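You operate a simulated robot arm through the tools that you are given. There is no shell and no other tool.

You run a simulated robot arm. Do the job below in one go: nothing can be reset, and whatever is moved stays where it is left.

JOB
Move the black cable to the blue drive, set the sheet's address and start the small motor.
Fine: the plug in the black drive is the one to move; the blue drive's cord switch and grey switch on.

It is judged by the outcome, as a careful person would: the job done as asked, and still so three seconds after it is handed in. It fails if anything else is knocked over, pushed out of place, dropped, spilled or broken. Flat cloth is picked up by pressing the open fingertips on it (5 to 10 N) and closing them slowly along it; thin cloth reads only 2 to 8 mm in the jaws.

ROBOT AND FRAMES
A 6-joint arm with a two-finger gripper, fixed in place. Base frame: the origin is at the foot of the arm, x ahead of it, y to its left, z up; the work surface is at about z = 750. Units: mm, degrees, N and s.
With the tool pointing down near the work surface it reaches from about 320 to 680 mm from the base axis. Its first joint turns from -66.0 to 66.0 degrees. Payload 2.45 kg.
Tool frame: the origin (TCP) lies between the finger pads and is the grasp point; the fingertips stand 30 mm ahead of it; z points along the fingers, y is the line along which they close. The gripper opens to 106 mm. The gripper's body begins 79 mm behind the TCP.
Orientation is told as [roll, pitch, yaw] about the base's x, y, z axes, in that order, counted from this pose: with the fingers straight down and closing along the base's y, the tool's x points along the base's -x, its y along +y and its z along -z.

CONTROLS
- The arm moves only by the tool apply_moves. Its argument "plan" is one flat list of numbers, 6 for each row, row after row: the shift along the tool's x, y, z in units of 100 mm (1.0 is 100 mm), then the turn, a rotation vector about the tool's x, y, z in units of 90 degrees (1.0 is 90 degrees). In form: [dx, dy, dz, ax, ay, az, dx, dy, dz, ax, ay, az, ...]. A call has 1 to 20 rows; each row is the pose to reach, as a shift and turn from the pose commanded when the call began, along the tool's axes at that moment. "gripper" is the finger opening in mm, from 0 to 106, set as the call begins (left out, the last holds). A call with a number of a shift or a turn outside -1 to 1 is refused whole. Each row takes 0.2 s and may step no farther than 50 mm and 8.6 degrees from the row before; otherwise, or with a gripper value out of range, the whole call is refused. A pose out of reach is approached as far as the arm can. The call stops where the force on the tool passes 90 N (or 10 N more than at its start, if that is more) or the arm is blocked; 0.2 s more then pass. Each finger travels about 153 mm/s and halts on what it meets, pressing with about 25 N; the grip force reading is that of the motor and also rises with nothing between the fingers. The clock runs only during rows and for 0.2 s after the last one: add rows that repeat a pose to give the fingers time. The reply holds the time, the measured pose of the TCP, the force on the tool along the base axes, the opening and the grip force, in the units named above and with some noise, with the torque about the TCP (base axes, N m) and any sound that the robot's microphone picked up.
- Cameras (640 x 400 px; columns grow to the right, rows downward): "scene" is fixed at [72.3, 434.4, 1397]; the picture's right is [-0.53, -0.85, 0.00], its down [-0.54, 0.33, -0.77] and it looks along [0.66, -0.41, -0.64] (base axes); focal length 258 px, centre (320, 200). "wrist" rides on the gripper at [76, -2, -106] in the tool frame; the picture's right is [0.02, 1.00, 0.00], its down [-0.78, 0.02, -0.62] and it looks along [-0.62, 0.01, 0.78] (tool axes); focal length 247 px, centre (320, 200). There is no depth. A picture from a camera that has moved, and an enlarged one, comes with that camera's place and axes in the base frame and with its lens.
- get_image(camera): a new picture of that camera. It takes no simulated time.
- inspect(camera, box): a new picture of the part [left, top, right, bottom] of that camera's present view, enlarged. It takes no simulated time.
- job_done(): hands the job in; it is judged then, once.

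Places have to be worked out from the pictures, the camera data and where the tool is seen. Open the gripper and draw the arm clear of the work before you hand the job in, unless the task says otherwise.

The tools are called after ">>>" by a JSON object that holds its "fn" and its "kwargs". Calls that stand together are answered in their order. apply_moves: Moves the arm, as the interface text tells. Its arguments: {"type":"object","properties":{"plan":{"type":"array"},"gripper":{"type":"number"}},"required":["plan"]} The other tools are called the same way: get_image (camera) takes a picture; inspect (camera, box) takes an enlarged picture of a part of a camera's view; job_done () hands the job in.

At the start:

```text
t: 0.0
position: [405.5, 145.9, 1233.9]
ee_rot: [0.0, -0.1, 0.0]
ft_force: [-0.4, 0.4, 0.6]
moment: [0.0, 0.04, 0.01]
finger_gap: 106.2
grip_force: 0.0
```

scene: 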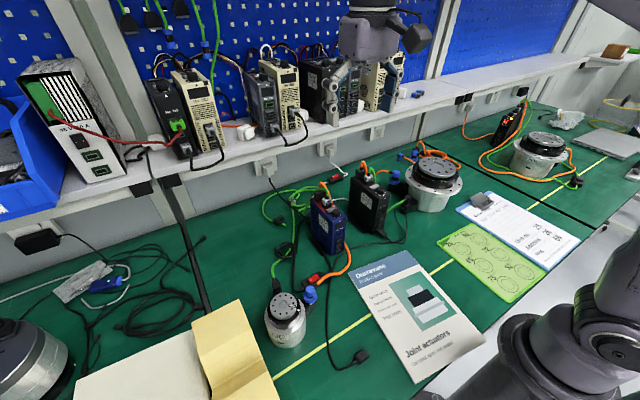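
wrist: 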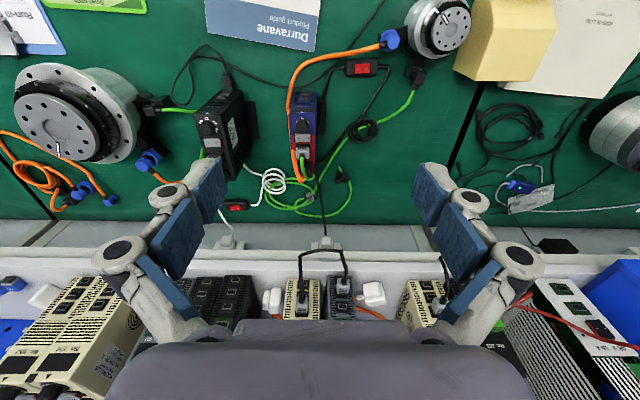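

I start by looking more closely at the drives, the sheet and the cables from both cameras before anything moves.

>>> {"fn": "inspect", "kwargs": {"camera": "scene", "box": [240, 140, 440, 265]}}

>>> {"fn": "inspect", "kwargs": {"camera": "scene", "box": [430, 180, 590, 300]}}

>>> {"fn": "inspect", "kwargs": {"camera": "scene", "box": [250, 240, 410, 380]}}

>>> {"fn": "inspect", "kwargs": {"camera": "wrist", "box": [180, 30, 440, 230]}}

>>> {"fn": "inspect", "kwargs": {"camera": "wrist", "box": [270, 80, 350, 200]}}

>>> {"fn": "inspect", "kwargs": {"camera": "wrist", "box": [180, 70, 270, 220]}}

```text
3.20 times, centred on (340, 202) of scene
camera zoom: at [72.3, 434.4, 1397.0], right [-0.53, -0.85, 0.0], down [-0.54, 0.33, -0.77], along [0.66, -0.41, -0.64], focal length 826 px, centre (256, 192)
```

zoom: 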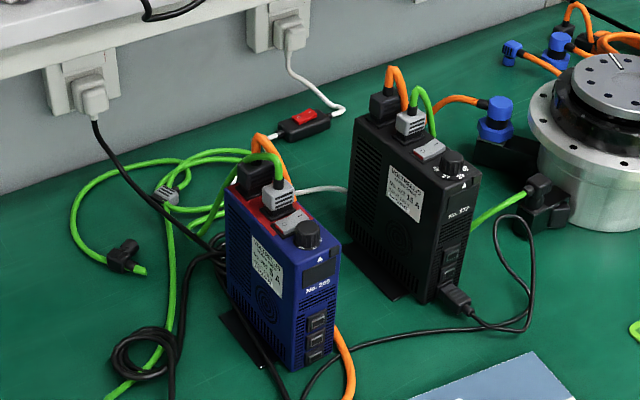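

```text
3.33 times, centred on (510, 240) of scene
camera zoom: at [72.3, 434.4, 1397.0], right [-0.53, -0.85, 0.0], down [-0.54, 0.33, -0.77], along [0.66, -0.41, -0.64], focal length 860 px, centre (-313, 67)
```

zoom: 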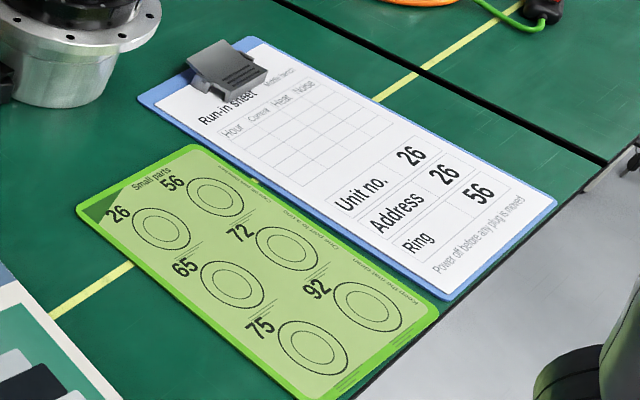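

```text
2.86 times, centred on (330, 310) of scene
camera zoom: at [72.3, 434.4, 1397.0], right [-0.53, -0.85, 0.0], down [-0.54, 0.33, -0.77], along [0.66, -0.41, -0.64], focal length 737 px, centre (291, -114)
```

zoom: 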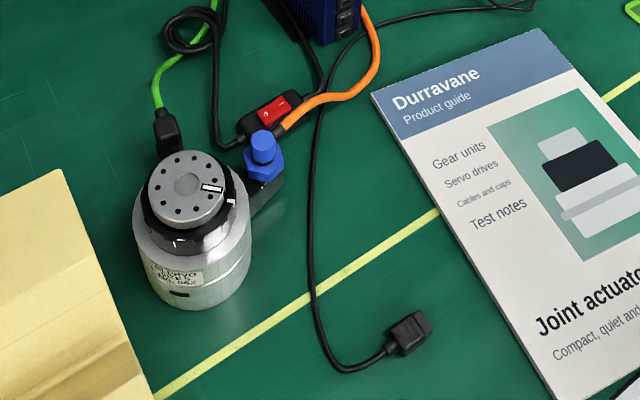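

```text
2.00 times, centred on (310, 130) of wrist
camera zoom: at [329.2, 143.7, 1337.5], right [-0.02, 1.0, 0.0], down [0.78, 0.02, 0.62], along [0.62, 0.01, -0.78], focal length 494 px, centre (340, 340)
```

zoom: 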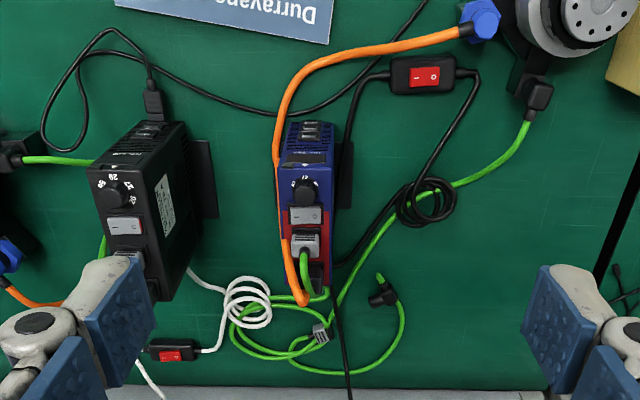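

```text
3.33 times, centred on (310, 140) of wrist
camera zoom: at [329.2, 143.7, 1337.5], right [-0.02, 1.0, 0.0], down [0.78, 0.02, 0.62], along [0.62, 0.01, -0.78], focal length 823 px, centre (353, 400)
```

zoom: 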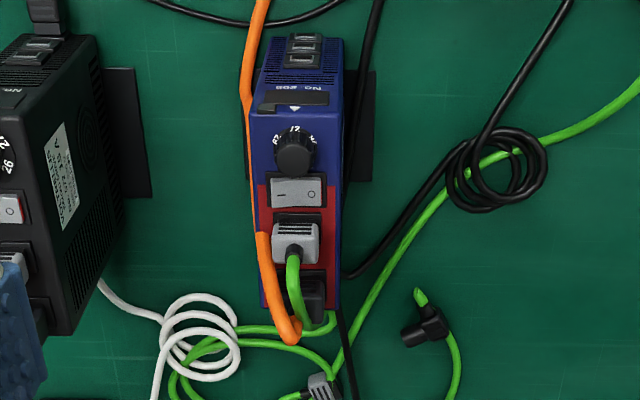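

```text
2.67 times, centred on (225, 145) of wrist
camera zoom: at [329.2, 143.7, 1337.5], right [-0.02, 1.0, 0.0], down [0.78, 0.02, 0.62], along [0.62, 0.01, -0.78], focal length 659 px, centre (573, 347)
```

zoom: 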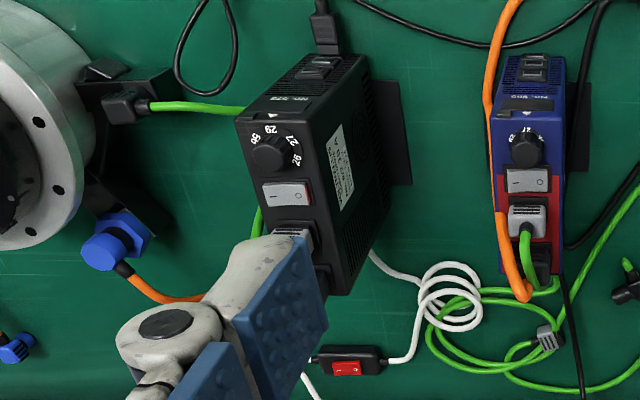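

The scene shows the black cable's plug in the lowest front port of the black drive (about x 456, y -45, z 784). The blue drive's dial is near (498, 116, 917), and the sheet says Address 26 and "Power off before any plug is moved". I move the wrist camera closer to read the switches, dials and ports.

>>> {"fn": "apply_moves", "kwargs": {"plan": [0.12, -0.22, 0.25, 0, 0, 0, 0.24, -0.45, 0.5, 0, 0, 0, 0.36, -0.68, 0.75, 0, 0, 0, 0.48, -0.9, 1.0, 0, 0, 0, 0.48, -0.9, 1.0, 0, 0, 0]}}

```text
t: 1.2
position: [357.2, 53.7, 1131.0]
ee_rot: [-0.1, 0.0, 0.0]
ft_force: [0.0, -1.5, 0.5]
moment: [0.01, 0.03, 0.01]
finger_gap: 105.7
grip_force: 0.1
```

The arm is at about (357, 54, 1131); I take a fresh look at both drives from here.

>>> {"fn": "get_image", "kwargs": {"camera": "wrist"}}

>>> {"fn": "get_image", "kwargs": {"camera": "scene"}}

```text
taken
camera wrist: at [280.4, 52.6, 1236.5], right [-0.02, 1.0, 0.0], down [0.78, 0.02, 0.62], along [0.62, 0.01, -0.78], focal length 247 px, centre (320, 200)
```

wrist: 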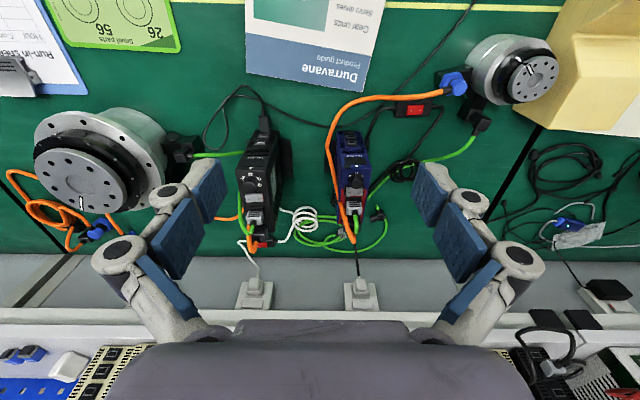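

```text
taken
```

scene: 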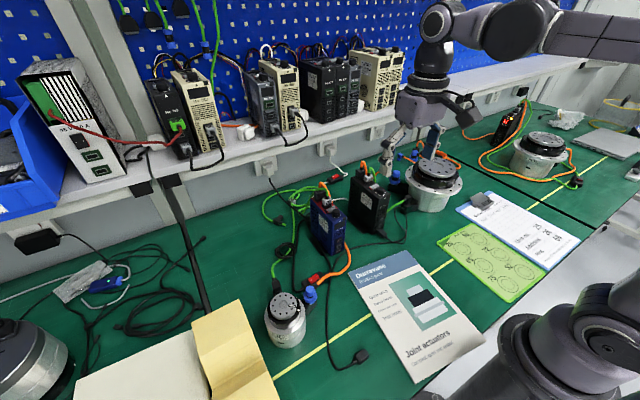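

Both drives are in clear view now, so I enlarge each region to read the dials, switches and ports.

>>> {"fn": "inspect", "kwargs": {"camera": "wrist", "box": [320, 120, 400, 250]}}

>>> {"fn": "inspect", "kwargs": {"camera": "wrist", "box": [225, 110, 300, 250]}}

>>> {"fn": "inspect", "kwargs": {"camera": "wrist", "box": [330, 120, 380, 160]}}

>>> {"fn": "inspect", "kwargs": {"camera": "wrist", "box": [330, 160, 380, 210]}}

>>> {"fn": "inspect", "kwargs": {"camera": "wrist", "box": [235, 160, 285, 200]}}

>>> {"fn": "inspect", "kwargs": {"camera": "wrist", "box": [360, 70, 500, 190]}}

>>> {"fn": "inspect", "kwargs": {"camera": "scene", "box": [290, 170, 400, 260]}}

```text
3.08 times, centred on (360, 185) of wrist
camera zoom: at [280.4, 52.6, 1236.5], right [-0.02, 1.0, 0.0], down [0.78, 0.02, 0.62], along [0.62, 0.01, -0.78], focal length 760 px, centre (197, 246)
```

zoom: 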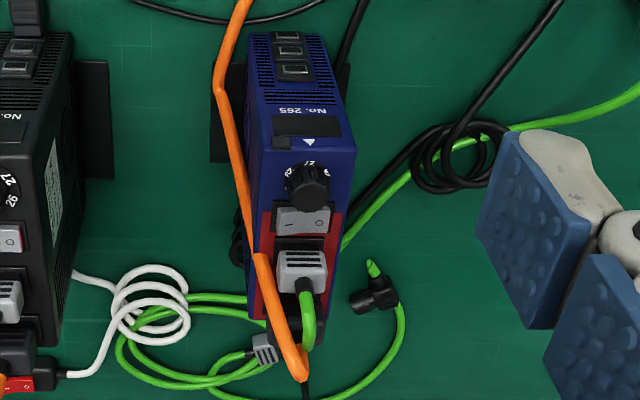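

```text
2.86 times, centred on (262, 180) of wrist
camera zoom: at [280.4, 52.6, 1236.5], right [-0.02, 1.0, 0.0], down [0.78, 0.02, 0.62], along [0.62, 0.01, -0.78], focal length 706 px, centre (484, 257)
```

zoom: 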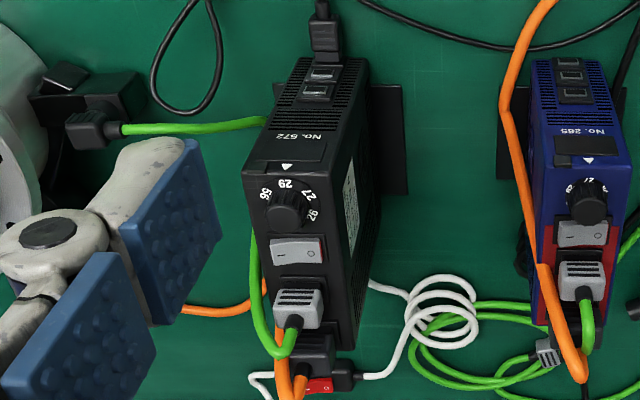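

```text
10.00 times, centred on (355, 140) of wrist
camera zoom: at [280.4, 52.6, 1236.5], right [-0.02, 1.0, 0.0], down [0.78, 0.02, 0.62], along [0.62, 0.01, -0.78], focal length 2470 px, centre (-30, 800)
```

zoom: 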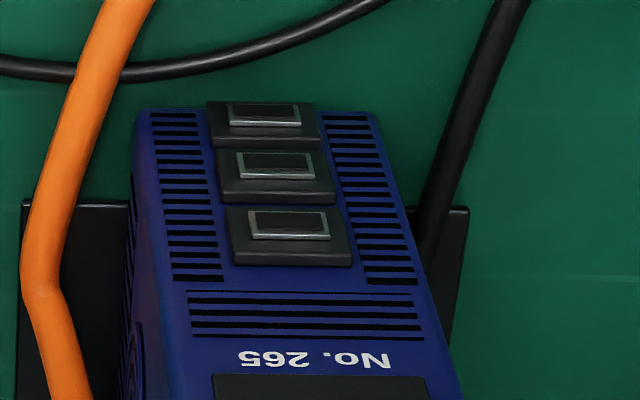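

```text
8.00 times, centred on (355, 185) of wrist
camera zoom: at [280.4, 52.6, 1236.5], right [-0.02, 1.0, 0.0], down [0.78, 0.02, 0.62], along [0.62, 0.01, -0.78], focal length 1976 px, centre (40, 320)
```

zoom: 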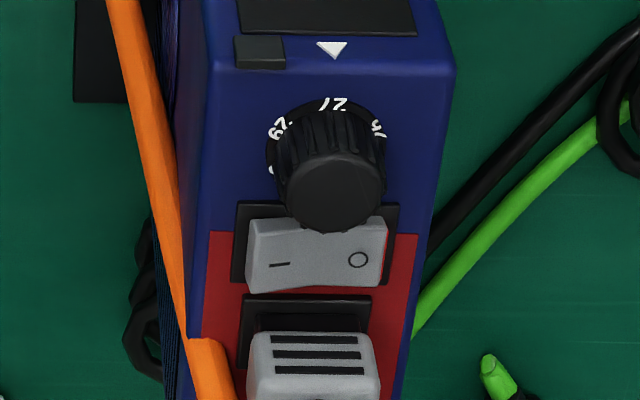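

```text
10.00 times, centred on (260, 180) of wrist
camera zoom: at [280.4, 52.6, 1236.5], right [-0.02, 1.0, 0.0], down [0.78, 0.02, 0.62], along [0.62, 0.01, -0.78], focal length 2470 px, centre (920, 400)
```

zoom: 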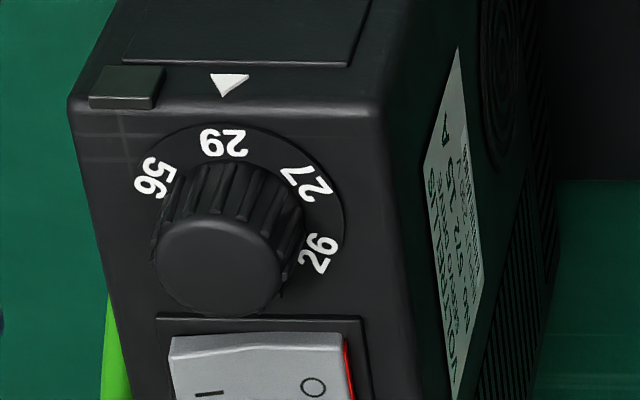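

```text
3.33 times, centred on (430, 130) of wrist
camera zoom: at [280.4, 52.6, 1236.5], right [-0.02, 1.0, 0.0], down [0.78, 0.02, 0.62], along [0.62, 0.01, -0.78], focal length 823 px, centre (-47, 433)
```

zoom: 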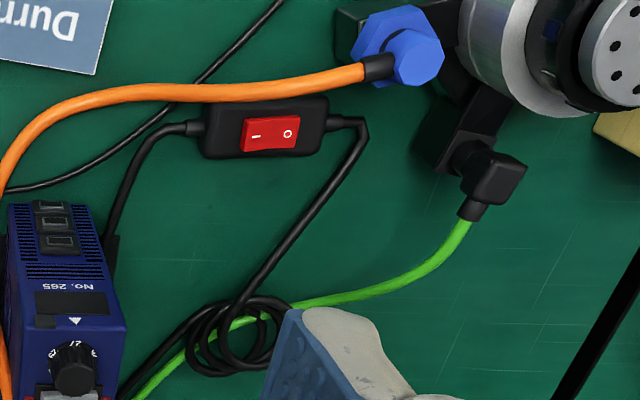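

```text
4.44 times, centred on (345, 215) of scene
camera zoom: at [72.3, 434.4, 1397.0], right [-0.53, -0.85, 0.0], down [-0.54, 0.33, -0.77], along [0.66, -0.41, -0.64], focal length 1147 px, centre (209, 133)
```

zoom: 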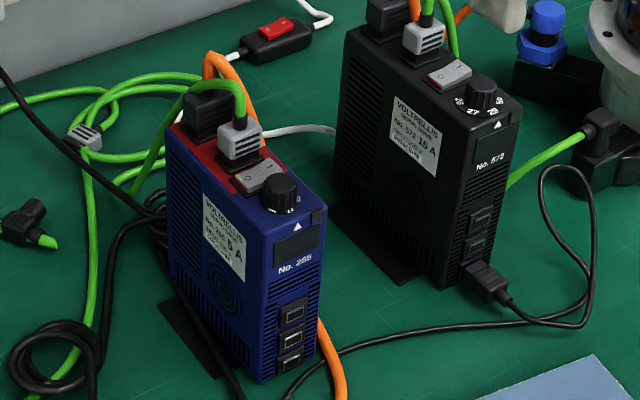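

The black drive's dial is at 29 and the blue's seems to be at 27, both turning against a white arrow; both grey rockers need a closer view. I move to about (445, 110, 1031) to look down on the top of the blue drive.

>>> {"fn": "apply_moves", "kwargs": {"plan": [-0.22, 0.14, 0.25, 0, 0, 0, -0.44, 0.28, 0.5, 0, 0, 0, -0.66, 0.42, 0.75, 0, 0, 0, -0.88, 0.56, 1.0, 0, 0, 0, -0.88, 0.56, 1.0, 0, 0, 0]}}

>>> {"fn": "get_image", "kwargs": {"camera": "wrist"}}

>>> {"fn": "inspect", "kwargs": {"camera": "scene", "box": [500, 215, 590, 275]}}

>>> {"fn": "inspect", "kwargs": {"camera": "scene", "box": [250, 170, 350, 290]}}

```text
t: 2.4
position: [446.3, 108.7, 1028.7]
ee_rot: [0.0, -0.2, 0.0]
ft_force: [0.1, -0.6, 0.0]
moment: [0.01, 0.03, 0.02]
finger_gap: 105.9
grip_force: 0.1
```

```text
taken
camera wrist: at [370.0, 107.3, 1135.6], right [-0.02, 1.0, 0.0], down [0.78, 0.02, 0.62], along [0.62, 0.01, -0.78], focal length 247 px, centre (320, 200)
```

wrist: 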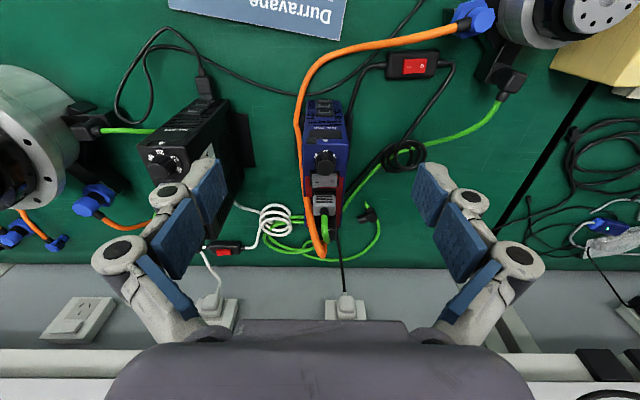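

```text
6.67 times, centred on (545, 245) of scene
camera zoom: at [72.3, 434.4, 1397.0], right [-0.53, -0.85, 0.0], down [-0.54, 0.33, -0.77], along [0.66, -0.41, -0.64], focal length 1720 px, centre (-1180, -100)
```

zoom: 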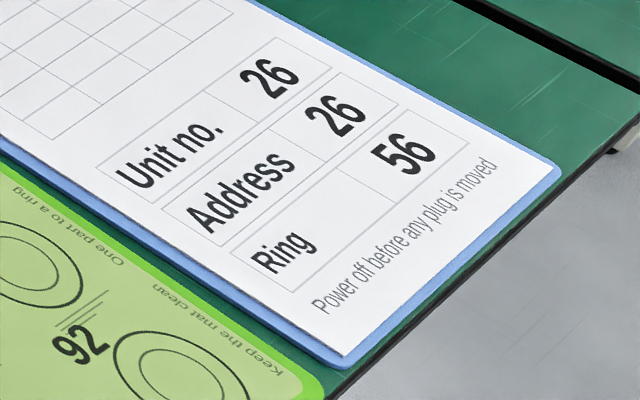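

```text
3.33 times, centred on (300, 230) of scene
camera zoom: at [72.3, 434.4, 1397.0], right [-0.53, -0.85, 0.0], down [-0.54, 0.33, -0.77], along [0.66, -0.41, -0.64], focal length 860 px, centre (387, 100)
```

zoom: 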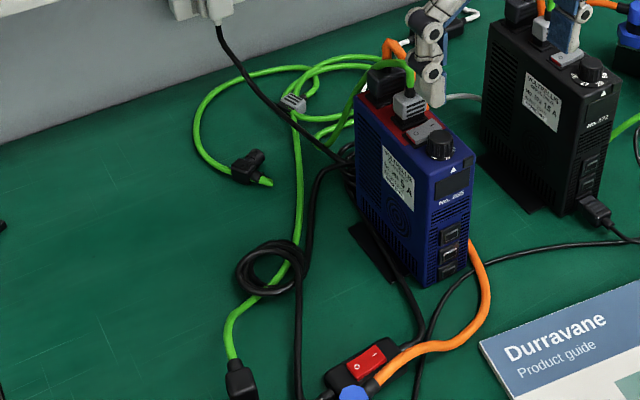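

The sheet reads Unit no. 26, Address 26, Ring 56, so the dial goes to 26. I zoom in on the blue drive's dial, rocker, ports and cord switch, and on the black drive's rocker.

>>> {"fn": "inspect", "kwargs": {"camera": "wrist", "box": [300, 140, 350, 190]}}

>>> {"fn": "inspect", "kwargs": {"camera": "wrist", "box": [305, 165, 345, 195]}}

>>> {"fn": "inspect", "kwargs": {"camera": "wrist", "box": [380, 40, 460, 90]}}

>>> {"fn": "inspect", "kwargs": {"camera": "wrist", "box": [295, 90, 355, 130]}}

>>> {"fn": "inspect", "kwargs": {"camera": "wrist", "box": [220, 170, 400, 280]}}

>>> {"fn": "inspect", "kwargs": {"camera": "wrist", "box": [200, 230, 260, 260]}}

>>> {"fn": "inspect", "kwargs": {"camera": "wrist", "box": [130, 60, 230, 200]}}

```text
8.00 times, centred on (325, 165) of wrist
camera zoom: at [370.0, 107.3, 1135.6], right [-0.02, 1.0, 0.0], down [0.78, 0.02, 0.62], along [0.62, 0.01, -0.78], focal length 1976 px, centre (280, 480)
```

zoom: 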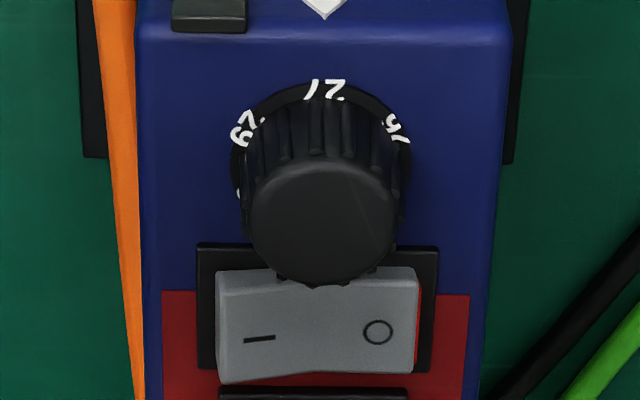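

```text
13.33 times, centred on (325, 180) of wrist
camera zoom: at [370.0, 107.3, 1135.6], right [-0.02, 1.0, 0.0], down [0.78, 0.02, 0.62], along [0.62, 0.01, -0.78], focal length 3293 px, centre (253, 467)
```

zoom: 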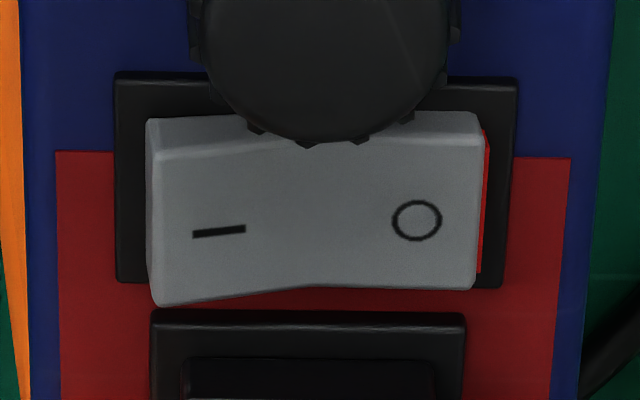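

```text
8.00 times, centred on (420, 65) of wrist
camera zoom: at [370.0, 107.3, 1135.6], right [-0.02, 1.0, 0.0], down [0.78, 0.02, 0.62], along [0.62, 0.01, -0.78], focal length 1976 px, centre (-480, 1280)
```

zoom: 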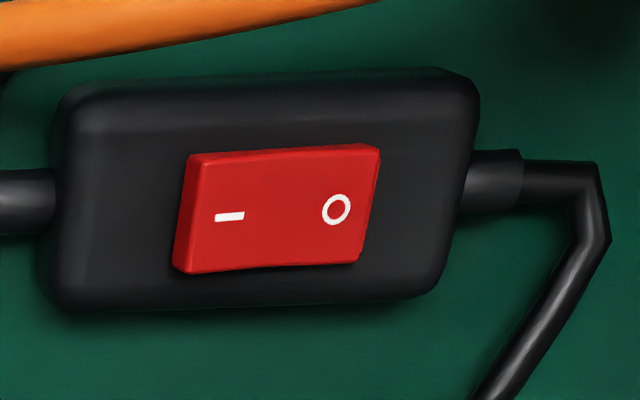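

```text
10.00 times, centred on (325, 110) of wrist
camera zoom: at [370.0, 107.3, 1135.6], right [-0.02, 1.0, 0.0], down [0.78, 0.02, 0.62], along [0.62, 0.01, -0.78], focal length 2470 px, centre (270, 1100)
```

zoom: 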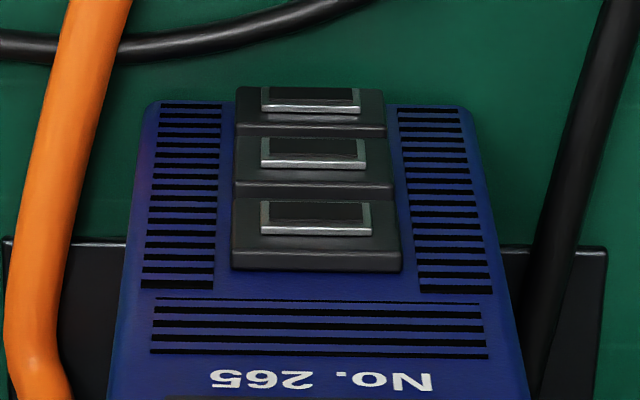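

```text
3.56 times, centred on (310, 225) of wrist
camera zoom: at [370.0, 107.3, 1135.6], right [-0.02, 1.0, 0.0], down [0.78, 0.02, 0.62], along [0.62, 0.01, -0.78], focal length 878 px, centre (356, 111)
```

zoom: 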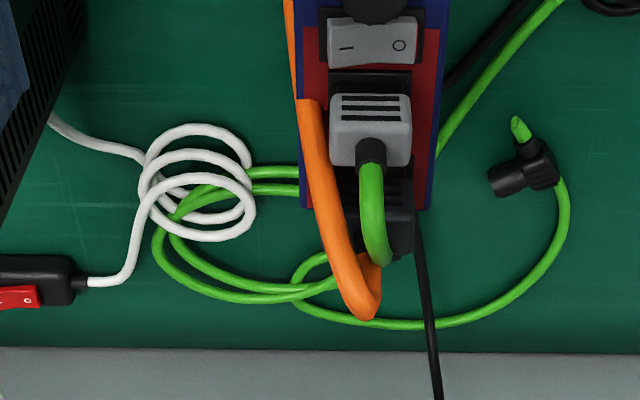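

```text
10.67 times, centred on (230, 245) of wrist
camera zoom: at [370.0, 107.3, 1135.6], right [-0.02, 1.0, 0.0], down [0.78, 0.02, 0.62], along [0.62, 0.01, -0.78], focal length 2634 px, centre (1280, -280)
```

zoom: 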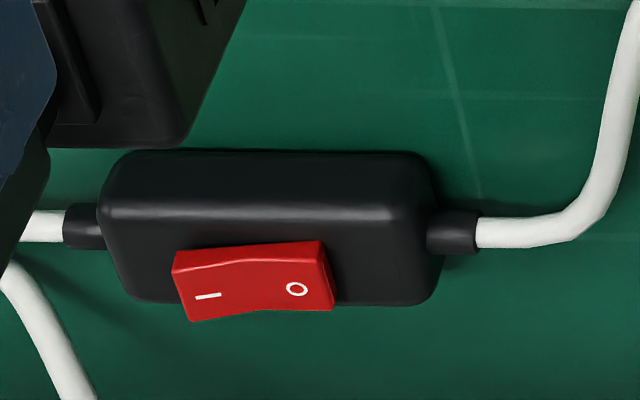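

```text
2.86 times, centred on (180, 130) of wrist
camera zoom: at [370.0, 107.3, 1135.6], right [-0.02, 1.0, 0.0], down [0.78, 0.02, 0.62], along [0.62, 0.01, -0.78], focal length 706 px, centre (720, 400)
```

zoom: 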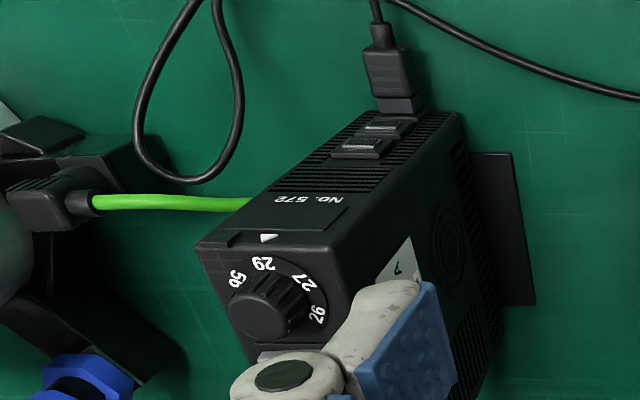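

I compare the rockers from the scene camera to tell which end of each is pressed.

>>> {"fn": "inspect", "kwargs": {"camera": "scene", "box": [325, 262, 365, 287]}}

>>> {"fn": "inspect", "kwargs": {"camera": "scene", "box": [305, 195, 345, 220]}}

>>> {"fn": "inspect", "kwargs": {"camera": "scene", "box": [350, 165, 400, 200]}}

>>> {"fn": "inspect", "kwargs": {"camera": "scene", "box": [320, 165, 360, 190]}}

>>> {"fn": "inspect", "kwargs": {"camera": "scene", "box": [310, 230, 350, 260]}}

```text
16.00 times, centred on (345, 274) of scene
camera zoom: at [72.3, 434.4, 1397.0], right [-0.53, -0.85, 0.0], down [-0.54, 0.33, -0.77], along [0.66, -0.41, -0.64], focal length 4128 px, centre (-80, -992)
```

zoom: 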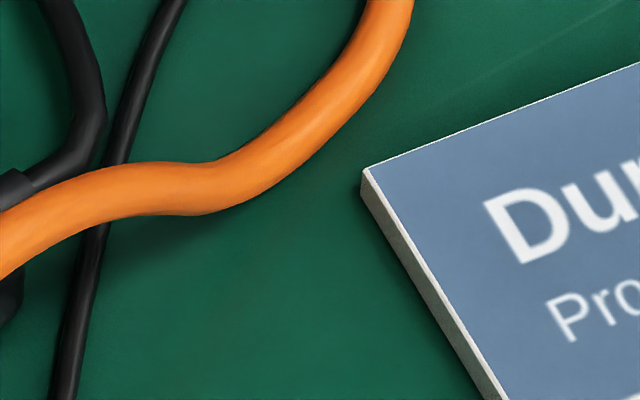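

```text
16.00 times, centred on (325, 208) of scene
camera zoom: at [72.3, 434.4, 1397.0], right [-0.53, -0.85, 0.0], down [-0.54, 0.33, -0.77], along [0.66, -0.41, -0.64], focal length 4128 px, centre (240, 80)
```

zoom: 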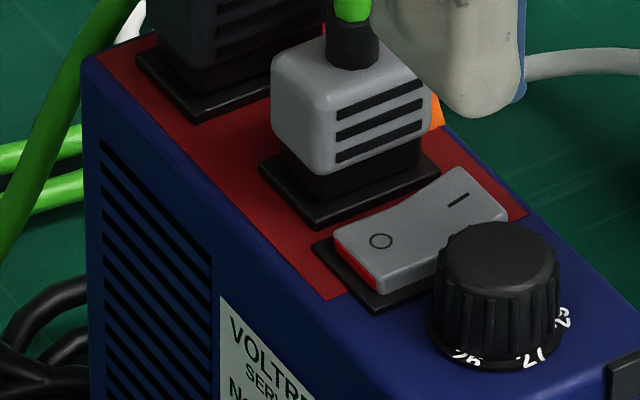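

```text
11.43 times, centred on (375, 182) of scene
camera zoom: at [72.3, 434.4, 1397.0], right [-0.53, -0.85, 0.0], down [-0.54, 0.33, -0.77], along [0.66, -0.41, -0.64], focal length 2949 px, centre (-309, 400)
```

zoom: 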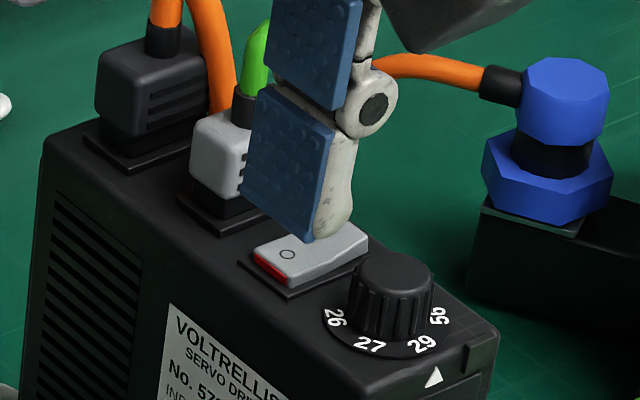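

```text
16.00 times, centred on (340, 178) of scene
camera zoom: at [72.3, 434.4, 1397.0], right [-0.53, -0.85, 0.0], down [-0.54, 0.33, -0.77], along [0.66, -0.41, -0.64], focal length 4128 px, centre (0, 560)
```

zoom: 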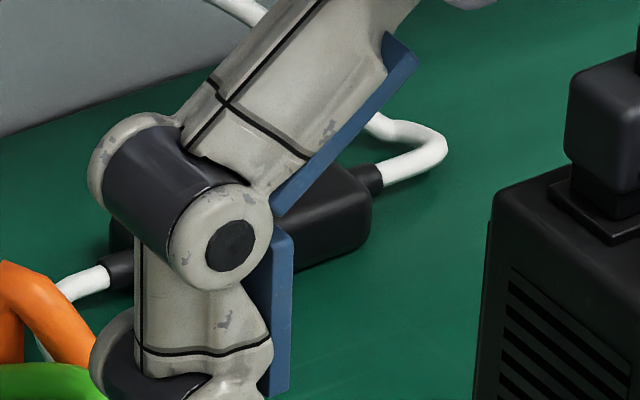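

```text
13.33 times, centred on (330, 245) of scene
camera zoom: at [72.3, 434.4, 1397.0], right [-0.53, -0.85, 0.0], down [-0.54, 0.33, -0.77], along [0.66, -0.41, -0.64], focal length 3440 px, centre (187, -400)
```

zoom: 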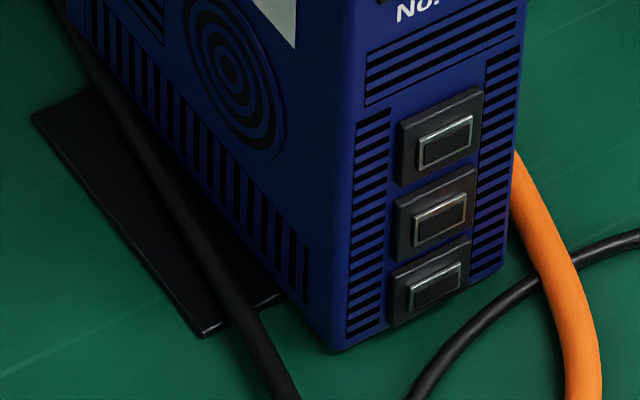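

The blue drive's grey rocker has its "–" end raised, so it's off. The black drive's rocker is partly hidden, so I move over to -y to see its rocker, its cord switch and the plug.

>>> {"fn": "apply_moves", "kwargs": {"plan": [0, -0.45, 0, 0, 0, 0, 0, -0.9, 0, 0, 0, 0, 0, -0.9, 0, 0, 0, 0]}}

>>> {"fn": "apply_moves", "kwargs": {"plan": [0, -0.45, 0.2, 0, 0, 0, 0, -0.45, 0.2, 0, 0, 0]}}

>>> {"fn": "get_image", "kwargs": {"camera": "wrist"}}

>>> {"fn": "inspect", "kwargs": {"camera": "scene", "box": [310, 255, 370, 290]}}

>>> {"fn": "inspect", "kwargs": {"camera": "scene", "box": [240, 170, 350, 240]}}

```text
t: 3.2
position: [447.1, 19.5, 1032.2]
ee_rot: [-0.1, 0.0, 0.1]
ft_force: [0.7, -0.1, 0.7]
moment: [0.01, 0.0, 0.01]
finger_gap: 106.1
grip_force: 0.1
```

```text
t: 3.8
position: [445.7, -24.6, 1010.8]
ee_rot: [-0.1, 0.0, 0.0]
ft_force: [-0.6, -0.6, -0.2]
moment: [0.03, 0.02, 0.0]
finger_gap: 106.1
grip_force: 0.1
```

```text
taken
camera wrist: at [369.1, -26.5, 1115.7], right [-0.02, 1.0, 0.0], down [0.78, 0.02, 0.62], along [0.62, 0.01, -0.78], focal length 247 px, centre (320, 200)
```

wrist: 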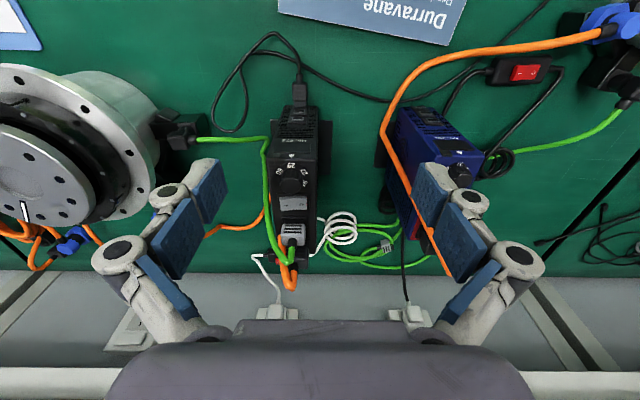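

```text
10.67 times, centred on (340, 272) of scene
camera zoom: at [72.3, 434.4, 1397.0], right [-0.53, -0.85, 0.0], down [-0.54, 0.33, -0.77], along [0.66, -0.41, -0.64], focal length 2752 px, centre (107, -573)
```

zoom: 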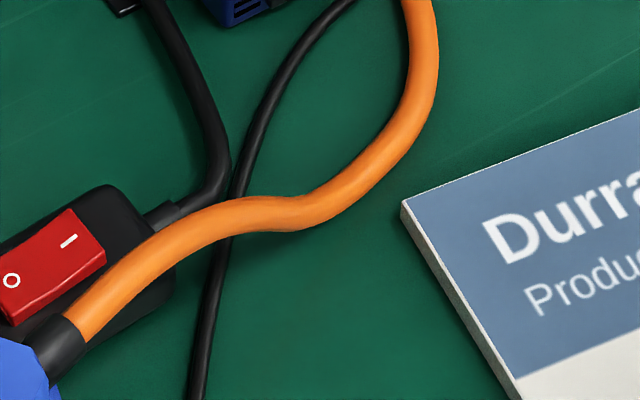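

```text
5.71 times, centred on (295, 205) of scene
camera zoom: at [72.3, 434.4, 1397.0], right [-0.53, -0.85, 0.0], down [-0.54, 0.33, -0.77], along [0.66, -0.41, -0.64], focal length 1474 px, centre (463, 171)
```

zoom: 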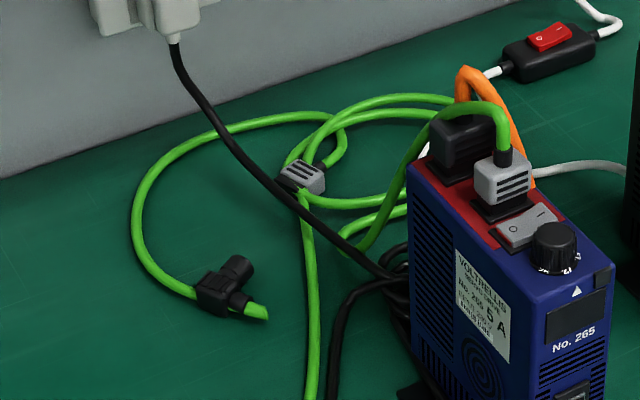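

The spare green lead (grey plug to elbow) is a separate loose cable; the motor's own green lead coils round to the blue drive's top plug, so it is already connected. Now I enlarge the black drive's rocker, its cord switch and the plug.

>>> {"fn": "inspect", "kwargs": {"camera": "wrist", "box": [265, 140, 325, 270]}}

>>> {"fn": "inspect", "kwargs": {"camera": "wrist", "box": [275, 190, 315, 215]}}

>>> {"fn": "inspect", "kwargs": {"camera": "wrist", "box": [260, 70, 330, 150]}}

>>> {"fn": "inspect", "kwargs": {"camera": "scene", "box": [355, 160, 395, 185]}}

>>> {"fn": "inspect", "kwargs": {"camera": "scene", "box": [320, 168, 350, 186]}}

>>> {"fn": "inspect", "kwargs": {"camera": "scene", "box": [295, 265, 330, 290]}}

>>> {"fn": "inspect", "kwargs": {"camera": "wrist", "box": [495, 50, 565, 95]}}

```text
3.08 times, centred on (295, 205) of wrist
camera zoom: at [369.1, -26.5, 1115.7], right [-0.02, 1.0, 0.0], down [0.78, 0.02, 0.62], along [0.62, 0.01, -0.78], focal length 760 px, centre (397, 185)
```

zoom: 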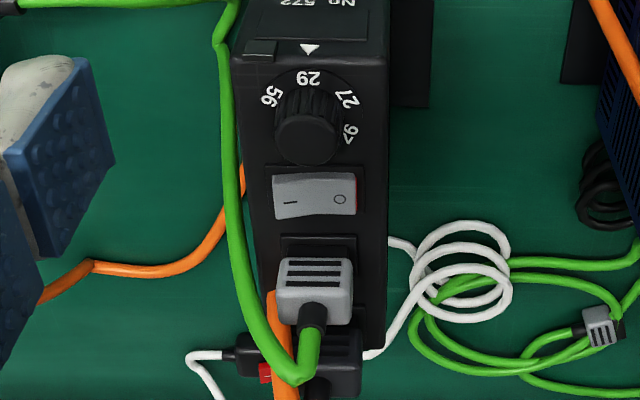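

```text
16.00 times, centred on (295, 202) of wrist
camera zoom: at [369.1, -26.5, 1115.7], right [-0.02, 1.0, 0.0], down [0.78, 0.02, 0.62], along [0.62, 0.01, -0.78], focal length 3952 px, centre (720, 160)
```

zoom: 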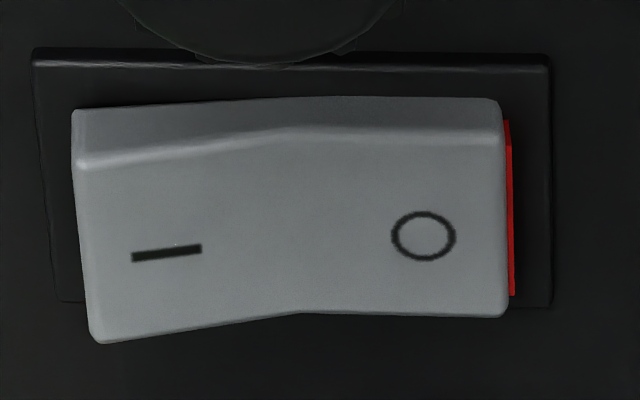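

```text
5.00 times, centred on (295, 110) of wrist
camera zoom: at [369.1, -26.5, 1115.7], right [-0.02, 1.0, 0.0], down [0.78, 0.02, 0.62], along [0.62, 0.01, -0.78], focal length 1235 px, centre (445, 650)
```

zoom: 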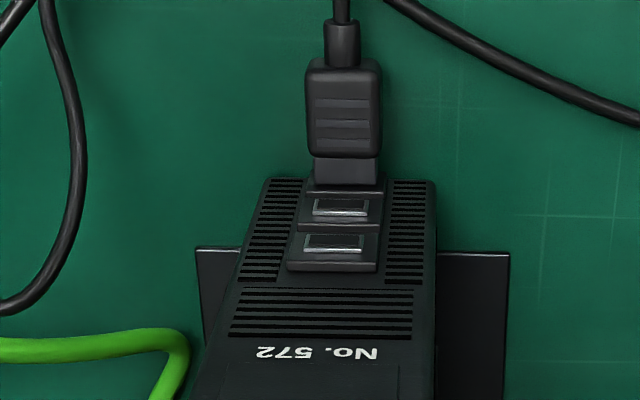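

```text
16.00 times, centred on (375, 172) of scene
camera zoom: at [72.3, 434.4, 1397.0], right [-0.53, -0.85, 0.0], down [-0.54, 0.33, -0.77], along [0.66, -0.41, -0.64], focal length 4128 px, centre (-560, 640)
```

zoom: 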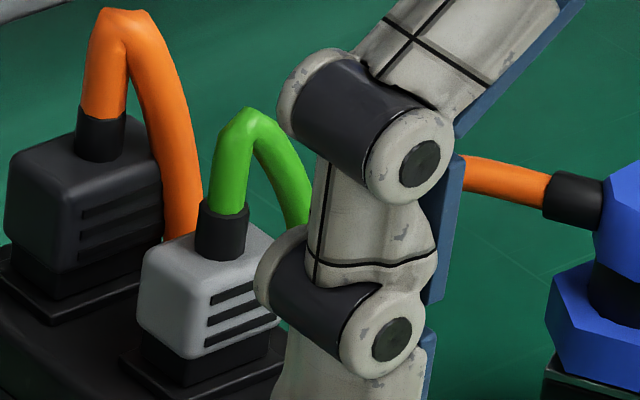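

```text
16.00 times, centred on (335, 177) of scene
camera zoom: at [72.3, 434.4, 1397.0], right [-0.53, -0.85, 0.0], down [-0.54, 0.33, -0.77], along [0.66, -0.41, -0.64], focal length 4128 px, centre (80, 568)
```

zoom: 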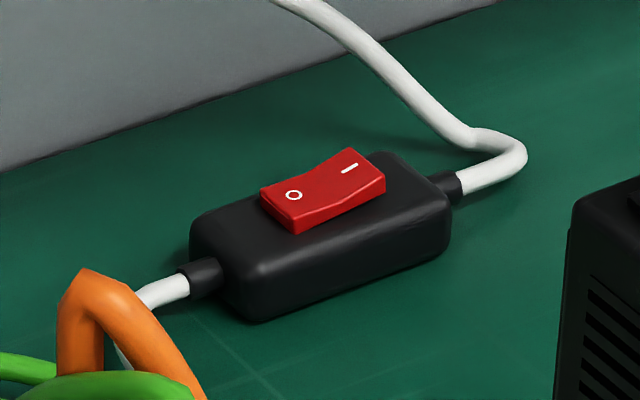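

```text
16.00 times, centred on (312, 278) of scene
camera zoom: at [72.3, 434.4, 1397.0], right [-0.53, -0.85, 0.0], down [-0.54, 0.33, -0.77], along [0.66, -0.41, -0.64], focal length 4128 px, centre (440, -1040)
```

zoom: 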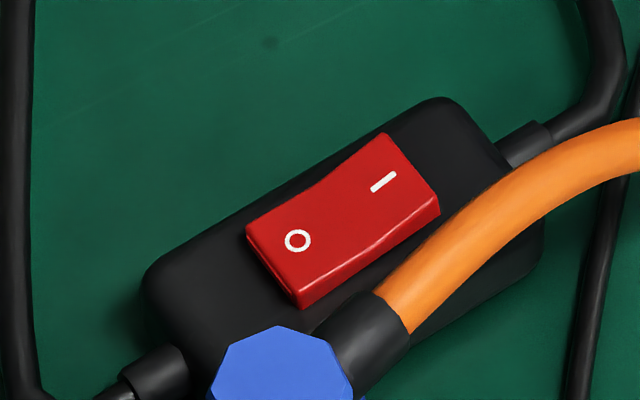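

```text
8.89 times, centred on (530, 72) of wrist
camera zoom: at [369.1, -26.5, 1115.7], right [-0.02, 1.0, 0.0], down [0.78, 0.02, 0.62], along [0.62, 0.01, -0.78], focal length 2195 px, centre (-1547, 1333)
```

zoom: 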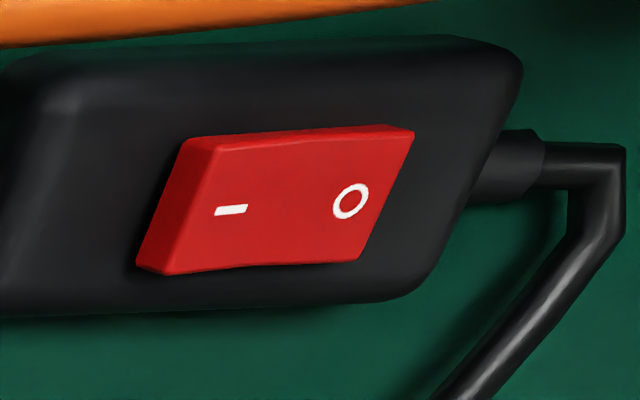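

The white cord switch (black drive) shows its "–" end raised, so the black drive is off at the cord. Its grey rocker looks off too. The blue cord switch is unclear, so I enlarge it further.

>>> {"fn": "inspect", "kwargs": {"camera": "scene", "box": [306, 270, 324, 284]}}

>>> {"fn": "inspect", "kwargs": {"camera": "scene", "box": [328, 170, 346, 182]}}

>>> {"fn": "inspect", "kwargs": {"camera": "wrist", "box": [505, 60, 545, 85]}}

```text
16.00 times, centred on (315, 277) of scene
camera zoom: at [72.3, 434.4, 1397.0], right [-0.53, -0.85, 0.0], down [-0.54, 0.33, -0.77], along [0.66, -0.41, -0.64], focal length 4128 px, centre (400, -1032)
```

zoom: 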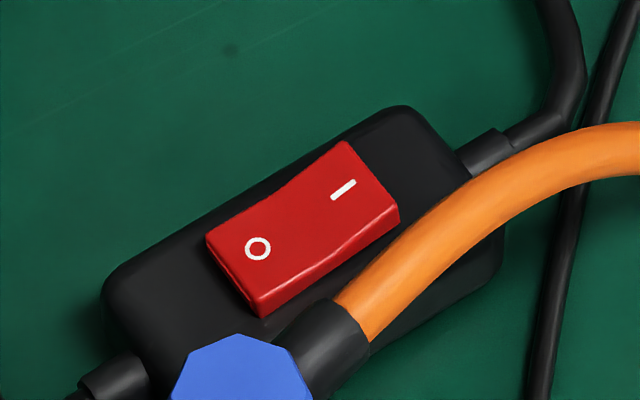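

```text
16.00 times, centred on (337, 176) of scene
camera zoom: at [72.3, 434.4, 1397.0], right [-0.53, -0.85, 0.0], down [-0.54, 0.33, -0.77], along [0.66, -0.41, -0.64], focal length 4128 px, centre (48, 584)
```

zoom: 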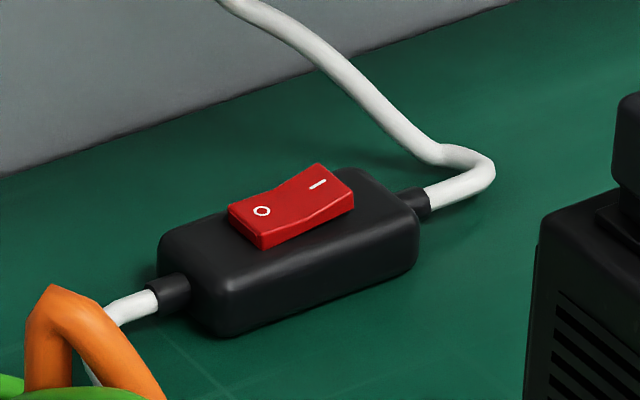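

```text
16.00 times, centred on (525, 72) of wrist
camera zoom: at [369.1, -26.5, 1115.7], right [-0.02, 1.0, 0.0], down [0.78, 0.02, 0.62], along [0.62, 0.01, -0.78], focal length 3952 px, centre (-2960, 2240)
```

zoom: 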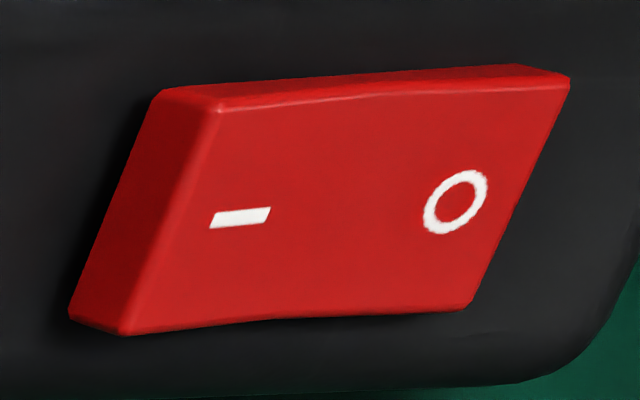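

All four switches are now read as off ("–" ends raised), so the plug may be moved, and the sheet's power rule is kept. I tilt the camera forward and back off to look straight at the blue drive's front ports.

>>> {"fn": "apply_moves", "kwargs": {"plan": [0.215, 0.24, 0.2, 0, -0.083, 0, 0.43, 0.48, 0.4, 0, -0.166, 0, 0.645, 0.72, 0.6, 0, -0.25, 0, 0.86, 0.95, 0.8, 0, -0.333, 0, 0.86, 0.95, 0.8, 0, -0.333, 0]}}

>>> {"fn": "get_image", "kwargs": {"camera": "wrist"}}

>>> {"fn": "get_image", "kwargs": {"camera": "scene"}}

```text
t: 5.0
position: [359.0, 72.0, 933.4]
ee_rot: [0.0, -30.1, 0.0]
ft_force: [-0.3, 0.4, -0.6]
moment: [0.02, 0.01, 0.02]
finger_gap: 105.9
grip_force: 0.1
```

```text
taken
camera wrist: at [238.3, 69.1, 985.4], right [-0.02, 1.0, -0.01], down [0.36, 0.02, 0.93], along [0.93, 0.01, -0.37], focal length 247 px, centre (320, 200)
```

wrist: 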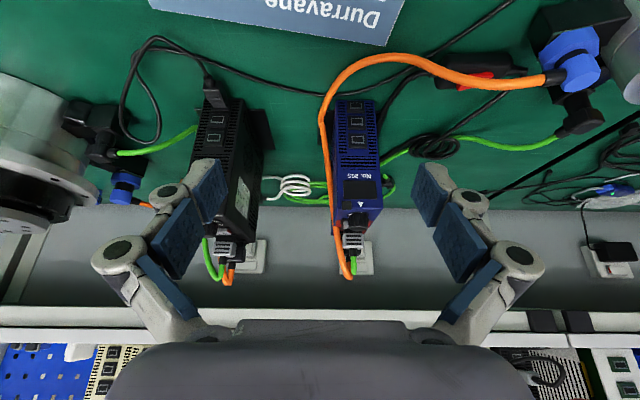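

```text
taken
```

scene: 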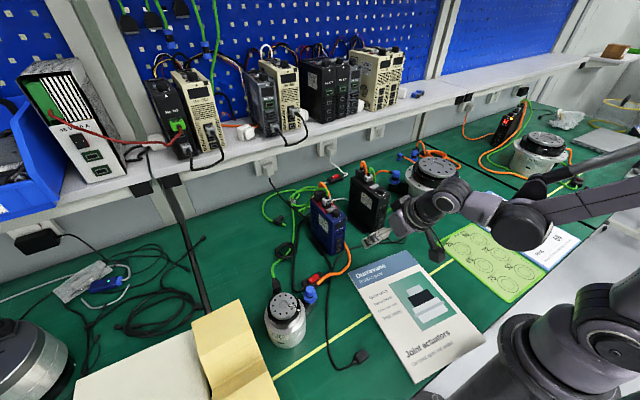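

The front faces of both drives are visible upside-down in the wrist view; I enlarge the ports and the plug.

>>> {"fn": "inspect", "kwargs": {"camera": "wrist", "box": [325, 90, 395, 180]}}

>>> {"fn": "inspect", "kwargs": {"camera": "wrist", "box": [190, 60, 260, 150]}}

>>> {"fn": "inspect", "kwargs": {"camera": "wrist", "box": [335, 95, 385, 150]}}

>>> {"fn": "inspect", "kwargs": {"camera": "wrist", "box": [310, 40, 480, 140]}}

>>> {"fn": "inspect", "kwargs": {"camera": "scene", "box": [300, 220, 370, 300]}}

```text
4.44 times, centred on (360, 135) of wrist
camera zoom: at [238.3, 69.1, 985.4], right [-0.02, 1.0, -0.01], down [0.36, 0.02, 0.93], along [0.93, 0.01, -0.37], focal length 1098 px, centre (142, 489)
```

zoom: 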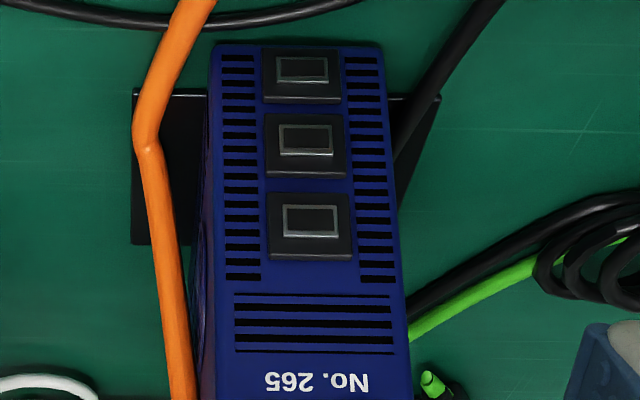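

```text
4.44 times, centred on (225, 105) of wrist
camera zoom: at [238.3, 69.1, 985.4], right [-0.02, 1.0, -0.01], down [0.36, 0.02, 0.93], along [0.93, 0.01, -0.37], focal length 1098 px, centre (742, 622)
```

zoom: 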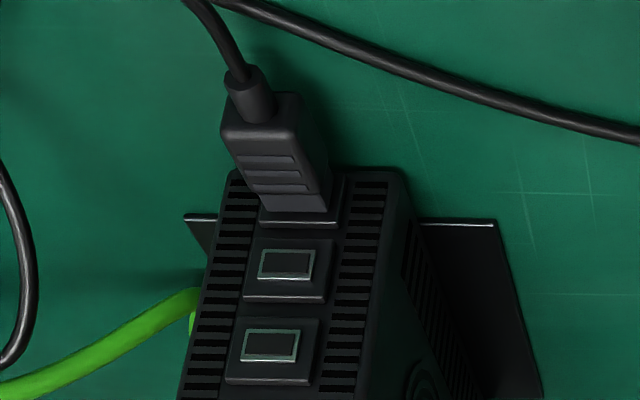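

```text
7.27 times, centred on (360, 122) of wrist
camera zoom: at [238.3, 69.1, 985.4], right [-0.02, 1.0, -0.01], down [0.36, 0.02, 0.93], along [0.93, 0.01, -0.37], focal length 1796 px, centre (29, 764)
```

zoom: 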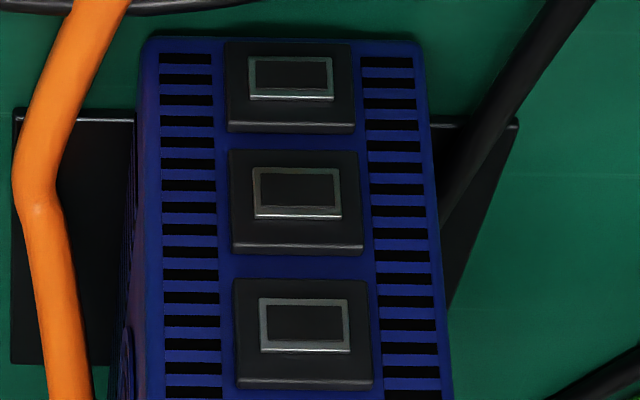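

```text
3.76 times, centred on (395, 90) of wrist
camera zoom: at [238.3, 69.1, 985.4], right [-0.02, 1.0, -0.01], down [0.36, 0.02, 0.93], along [0.93, 0.01, -0.37], focal length 930 px, centre (38, 614)
```

zoom: 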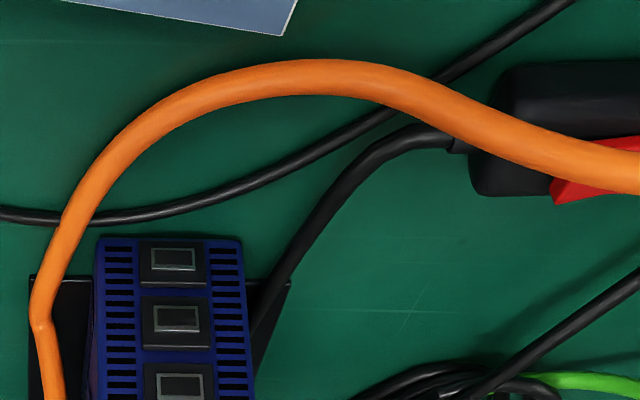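

```text
5.00 times, centred on (335, 260) of scene
camera zoom: at [72.2, 434.4, 1397.0], right [-0.53, -0.85, 0.0], down [-0.54, 0.33, -0.77], along [0.66, -0.41, -0.64], focal length 1290 px, centre (245, -100)
```

zoom: 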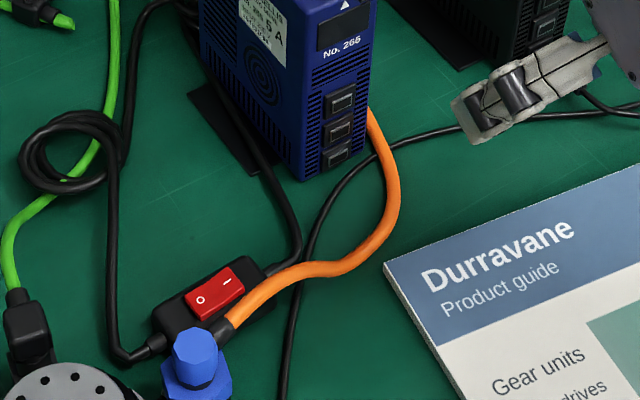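

All three blue ports are identical and empty. The lowest matches the one used on the black drive (z about 772, x about 476, y about 114). I return to a 15° forward tilt, so the hand body leans away from the drives, and move toward the plug at about (457, -52, 771).

>>> {"fn": "apply_moves", "kwargs": {"plan": [-0.126, -0.317, 0.188, 0, 0.0556, 0, -0.252, -0.634, 0.377, 0, 0.1111, 0, -0.378, -0.95, 0.565, 0, 0.1667, 0, -0.378, -0.95, 0.565, 0, 0.1667, 0], "gripper": 60}}

>>> {"fn": "get_image", "kwargs": {"camera": "wrist"}}

>>> {"fn": "inspect", "kwargs": {"camera": "scene", "box": [340, 160, 440, 260]}}

```text
t: 6.0
position: [422.2, -23.3, 903.7]
ee_rot: [0.1, -15.0, 0.0]
ft_force: [0.3, 0.8, 0.4]
moment: [-0.01, -0.03, 0.0]
finger_gap: 60.0
grip_force: 0.1
```

```text
taken
camera wrist: at [320.5, -25.6, 985.9], right [-0.02, 1.0, -0.01], down [0.6, 0.02, 0.8], along [0.8, 0.01, -0.6], focal length 247 px, centre (320, 200)
```

wrist: 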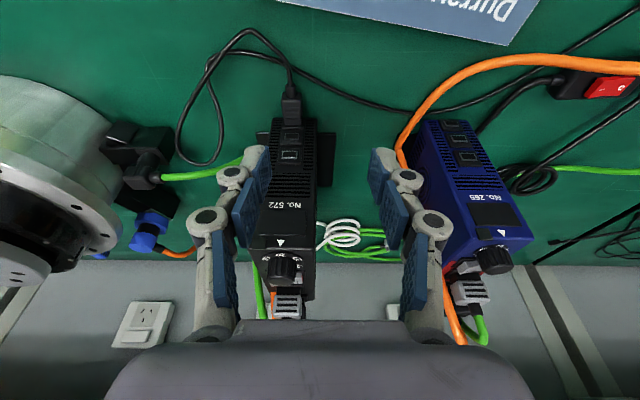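

```text
4.00 times, centred on (390, 210) of scene
camera zoom: at [72.3, 434.4, 1397.0], right [-0.53, -0.85, 0.0], down [-0.54, 0.33, -0.77], along [0.66, -0.41, -0.64], focal length 1032 px, centre (40, 160)
```

zoom: 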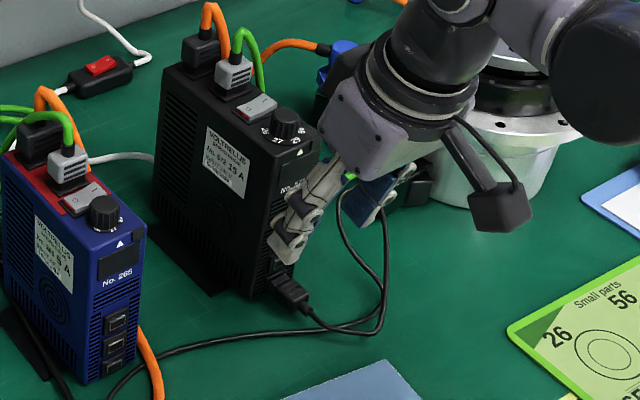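

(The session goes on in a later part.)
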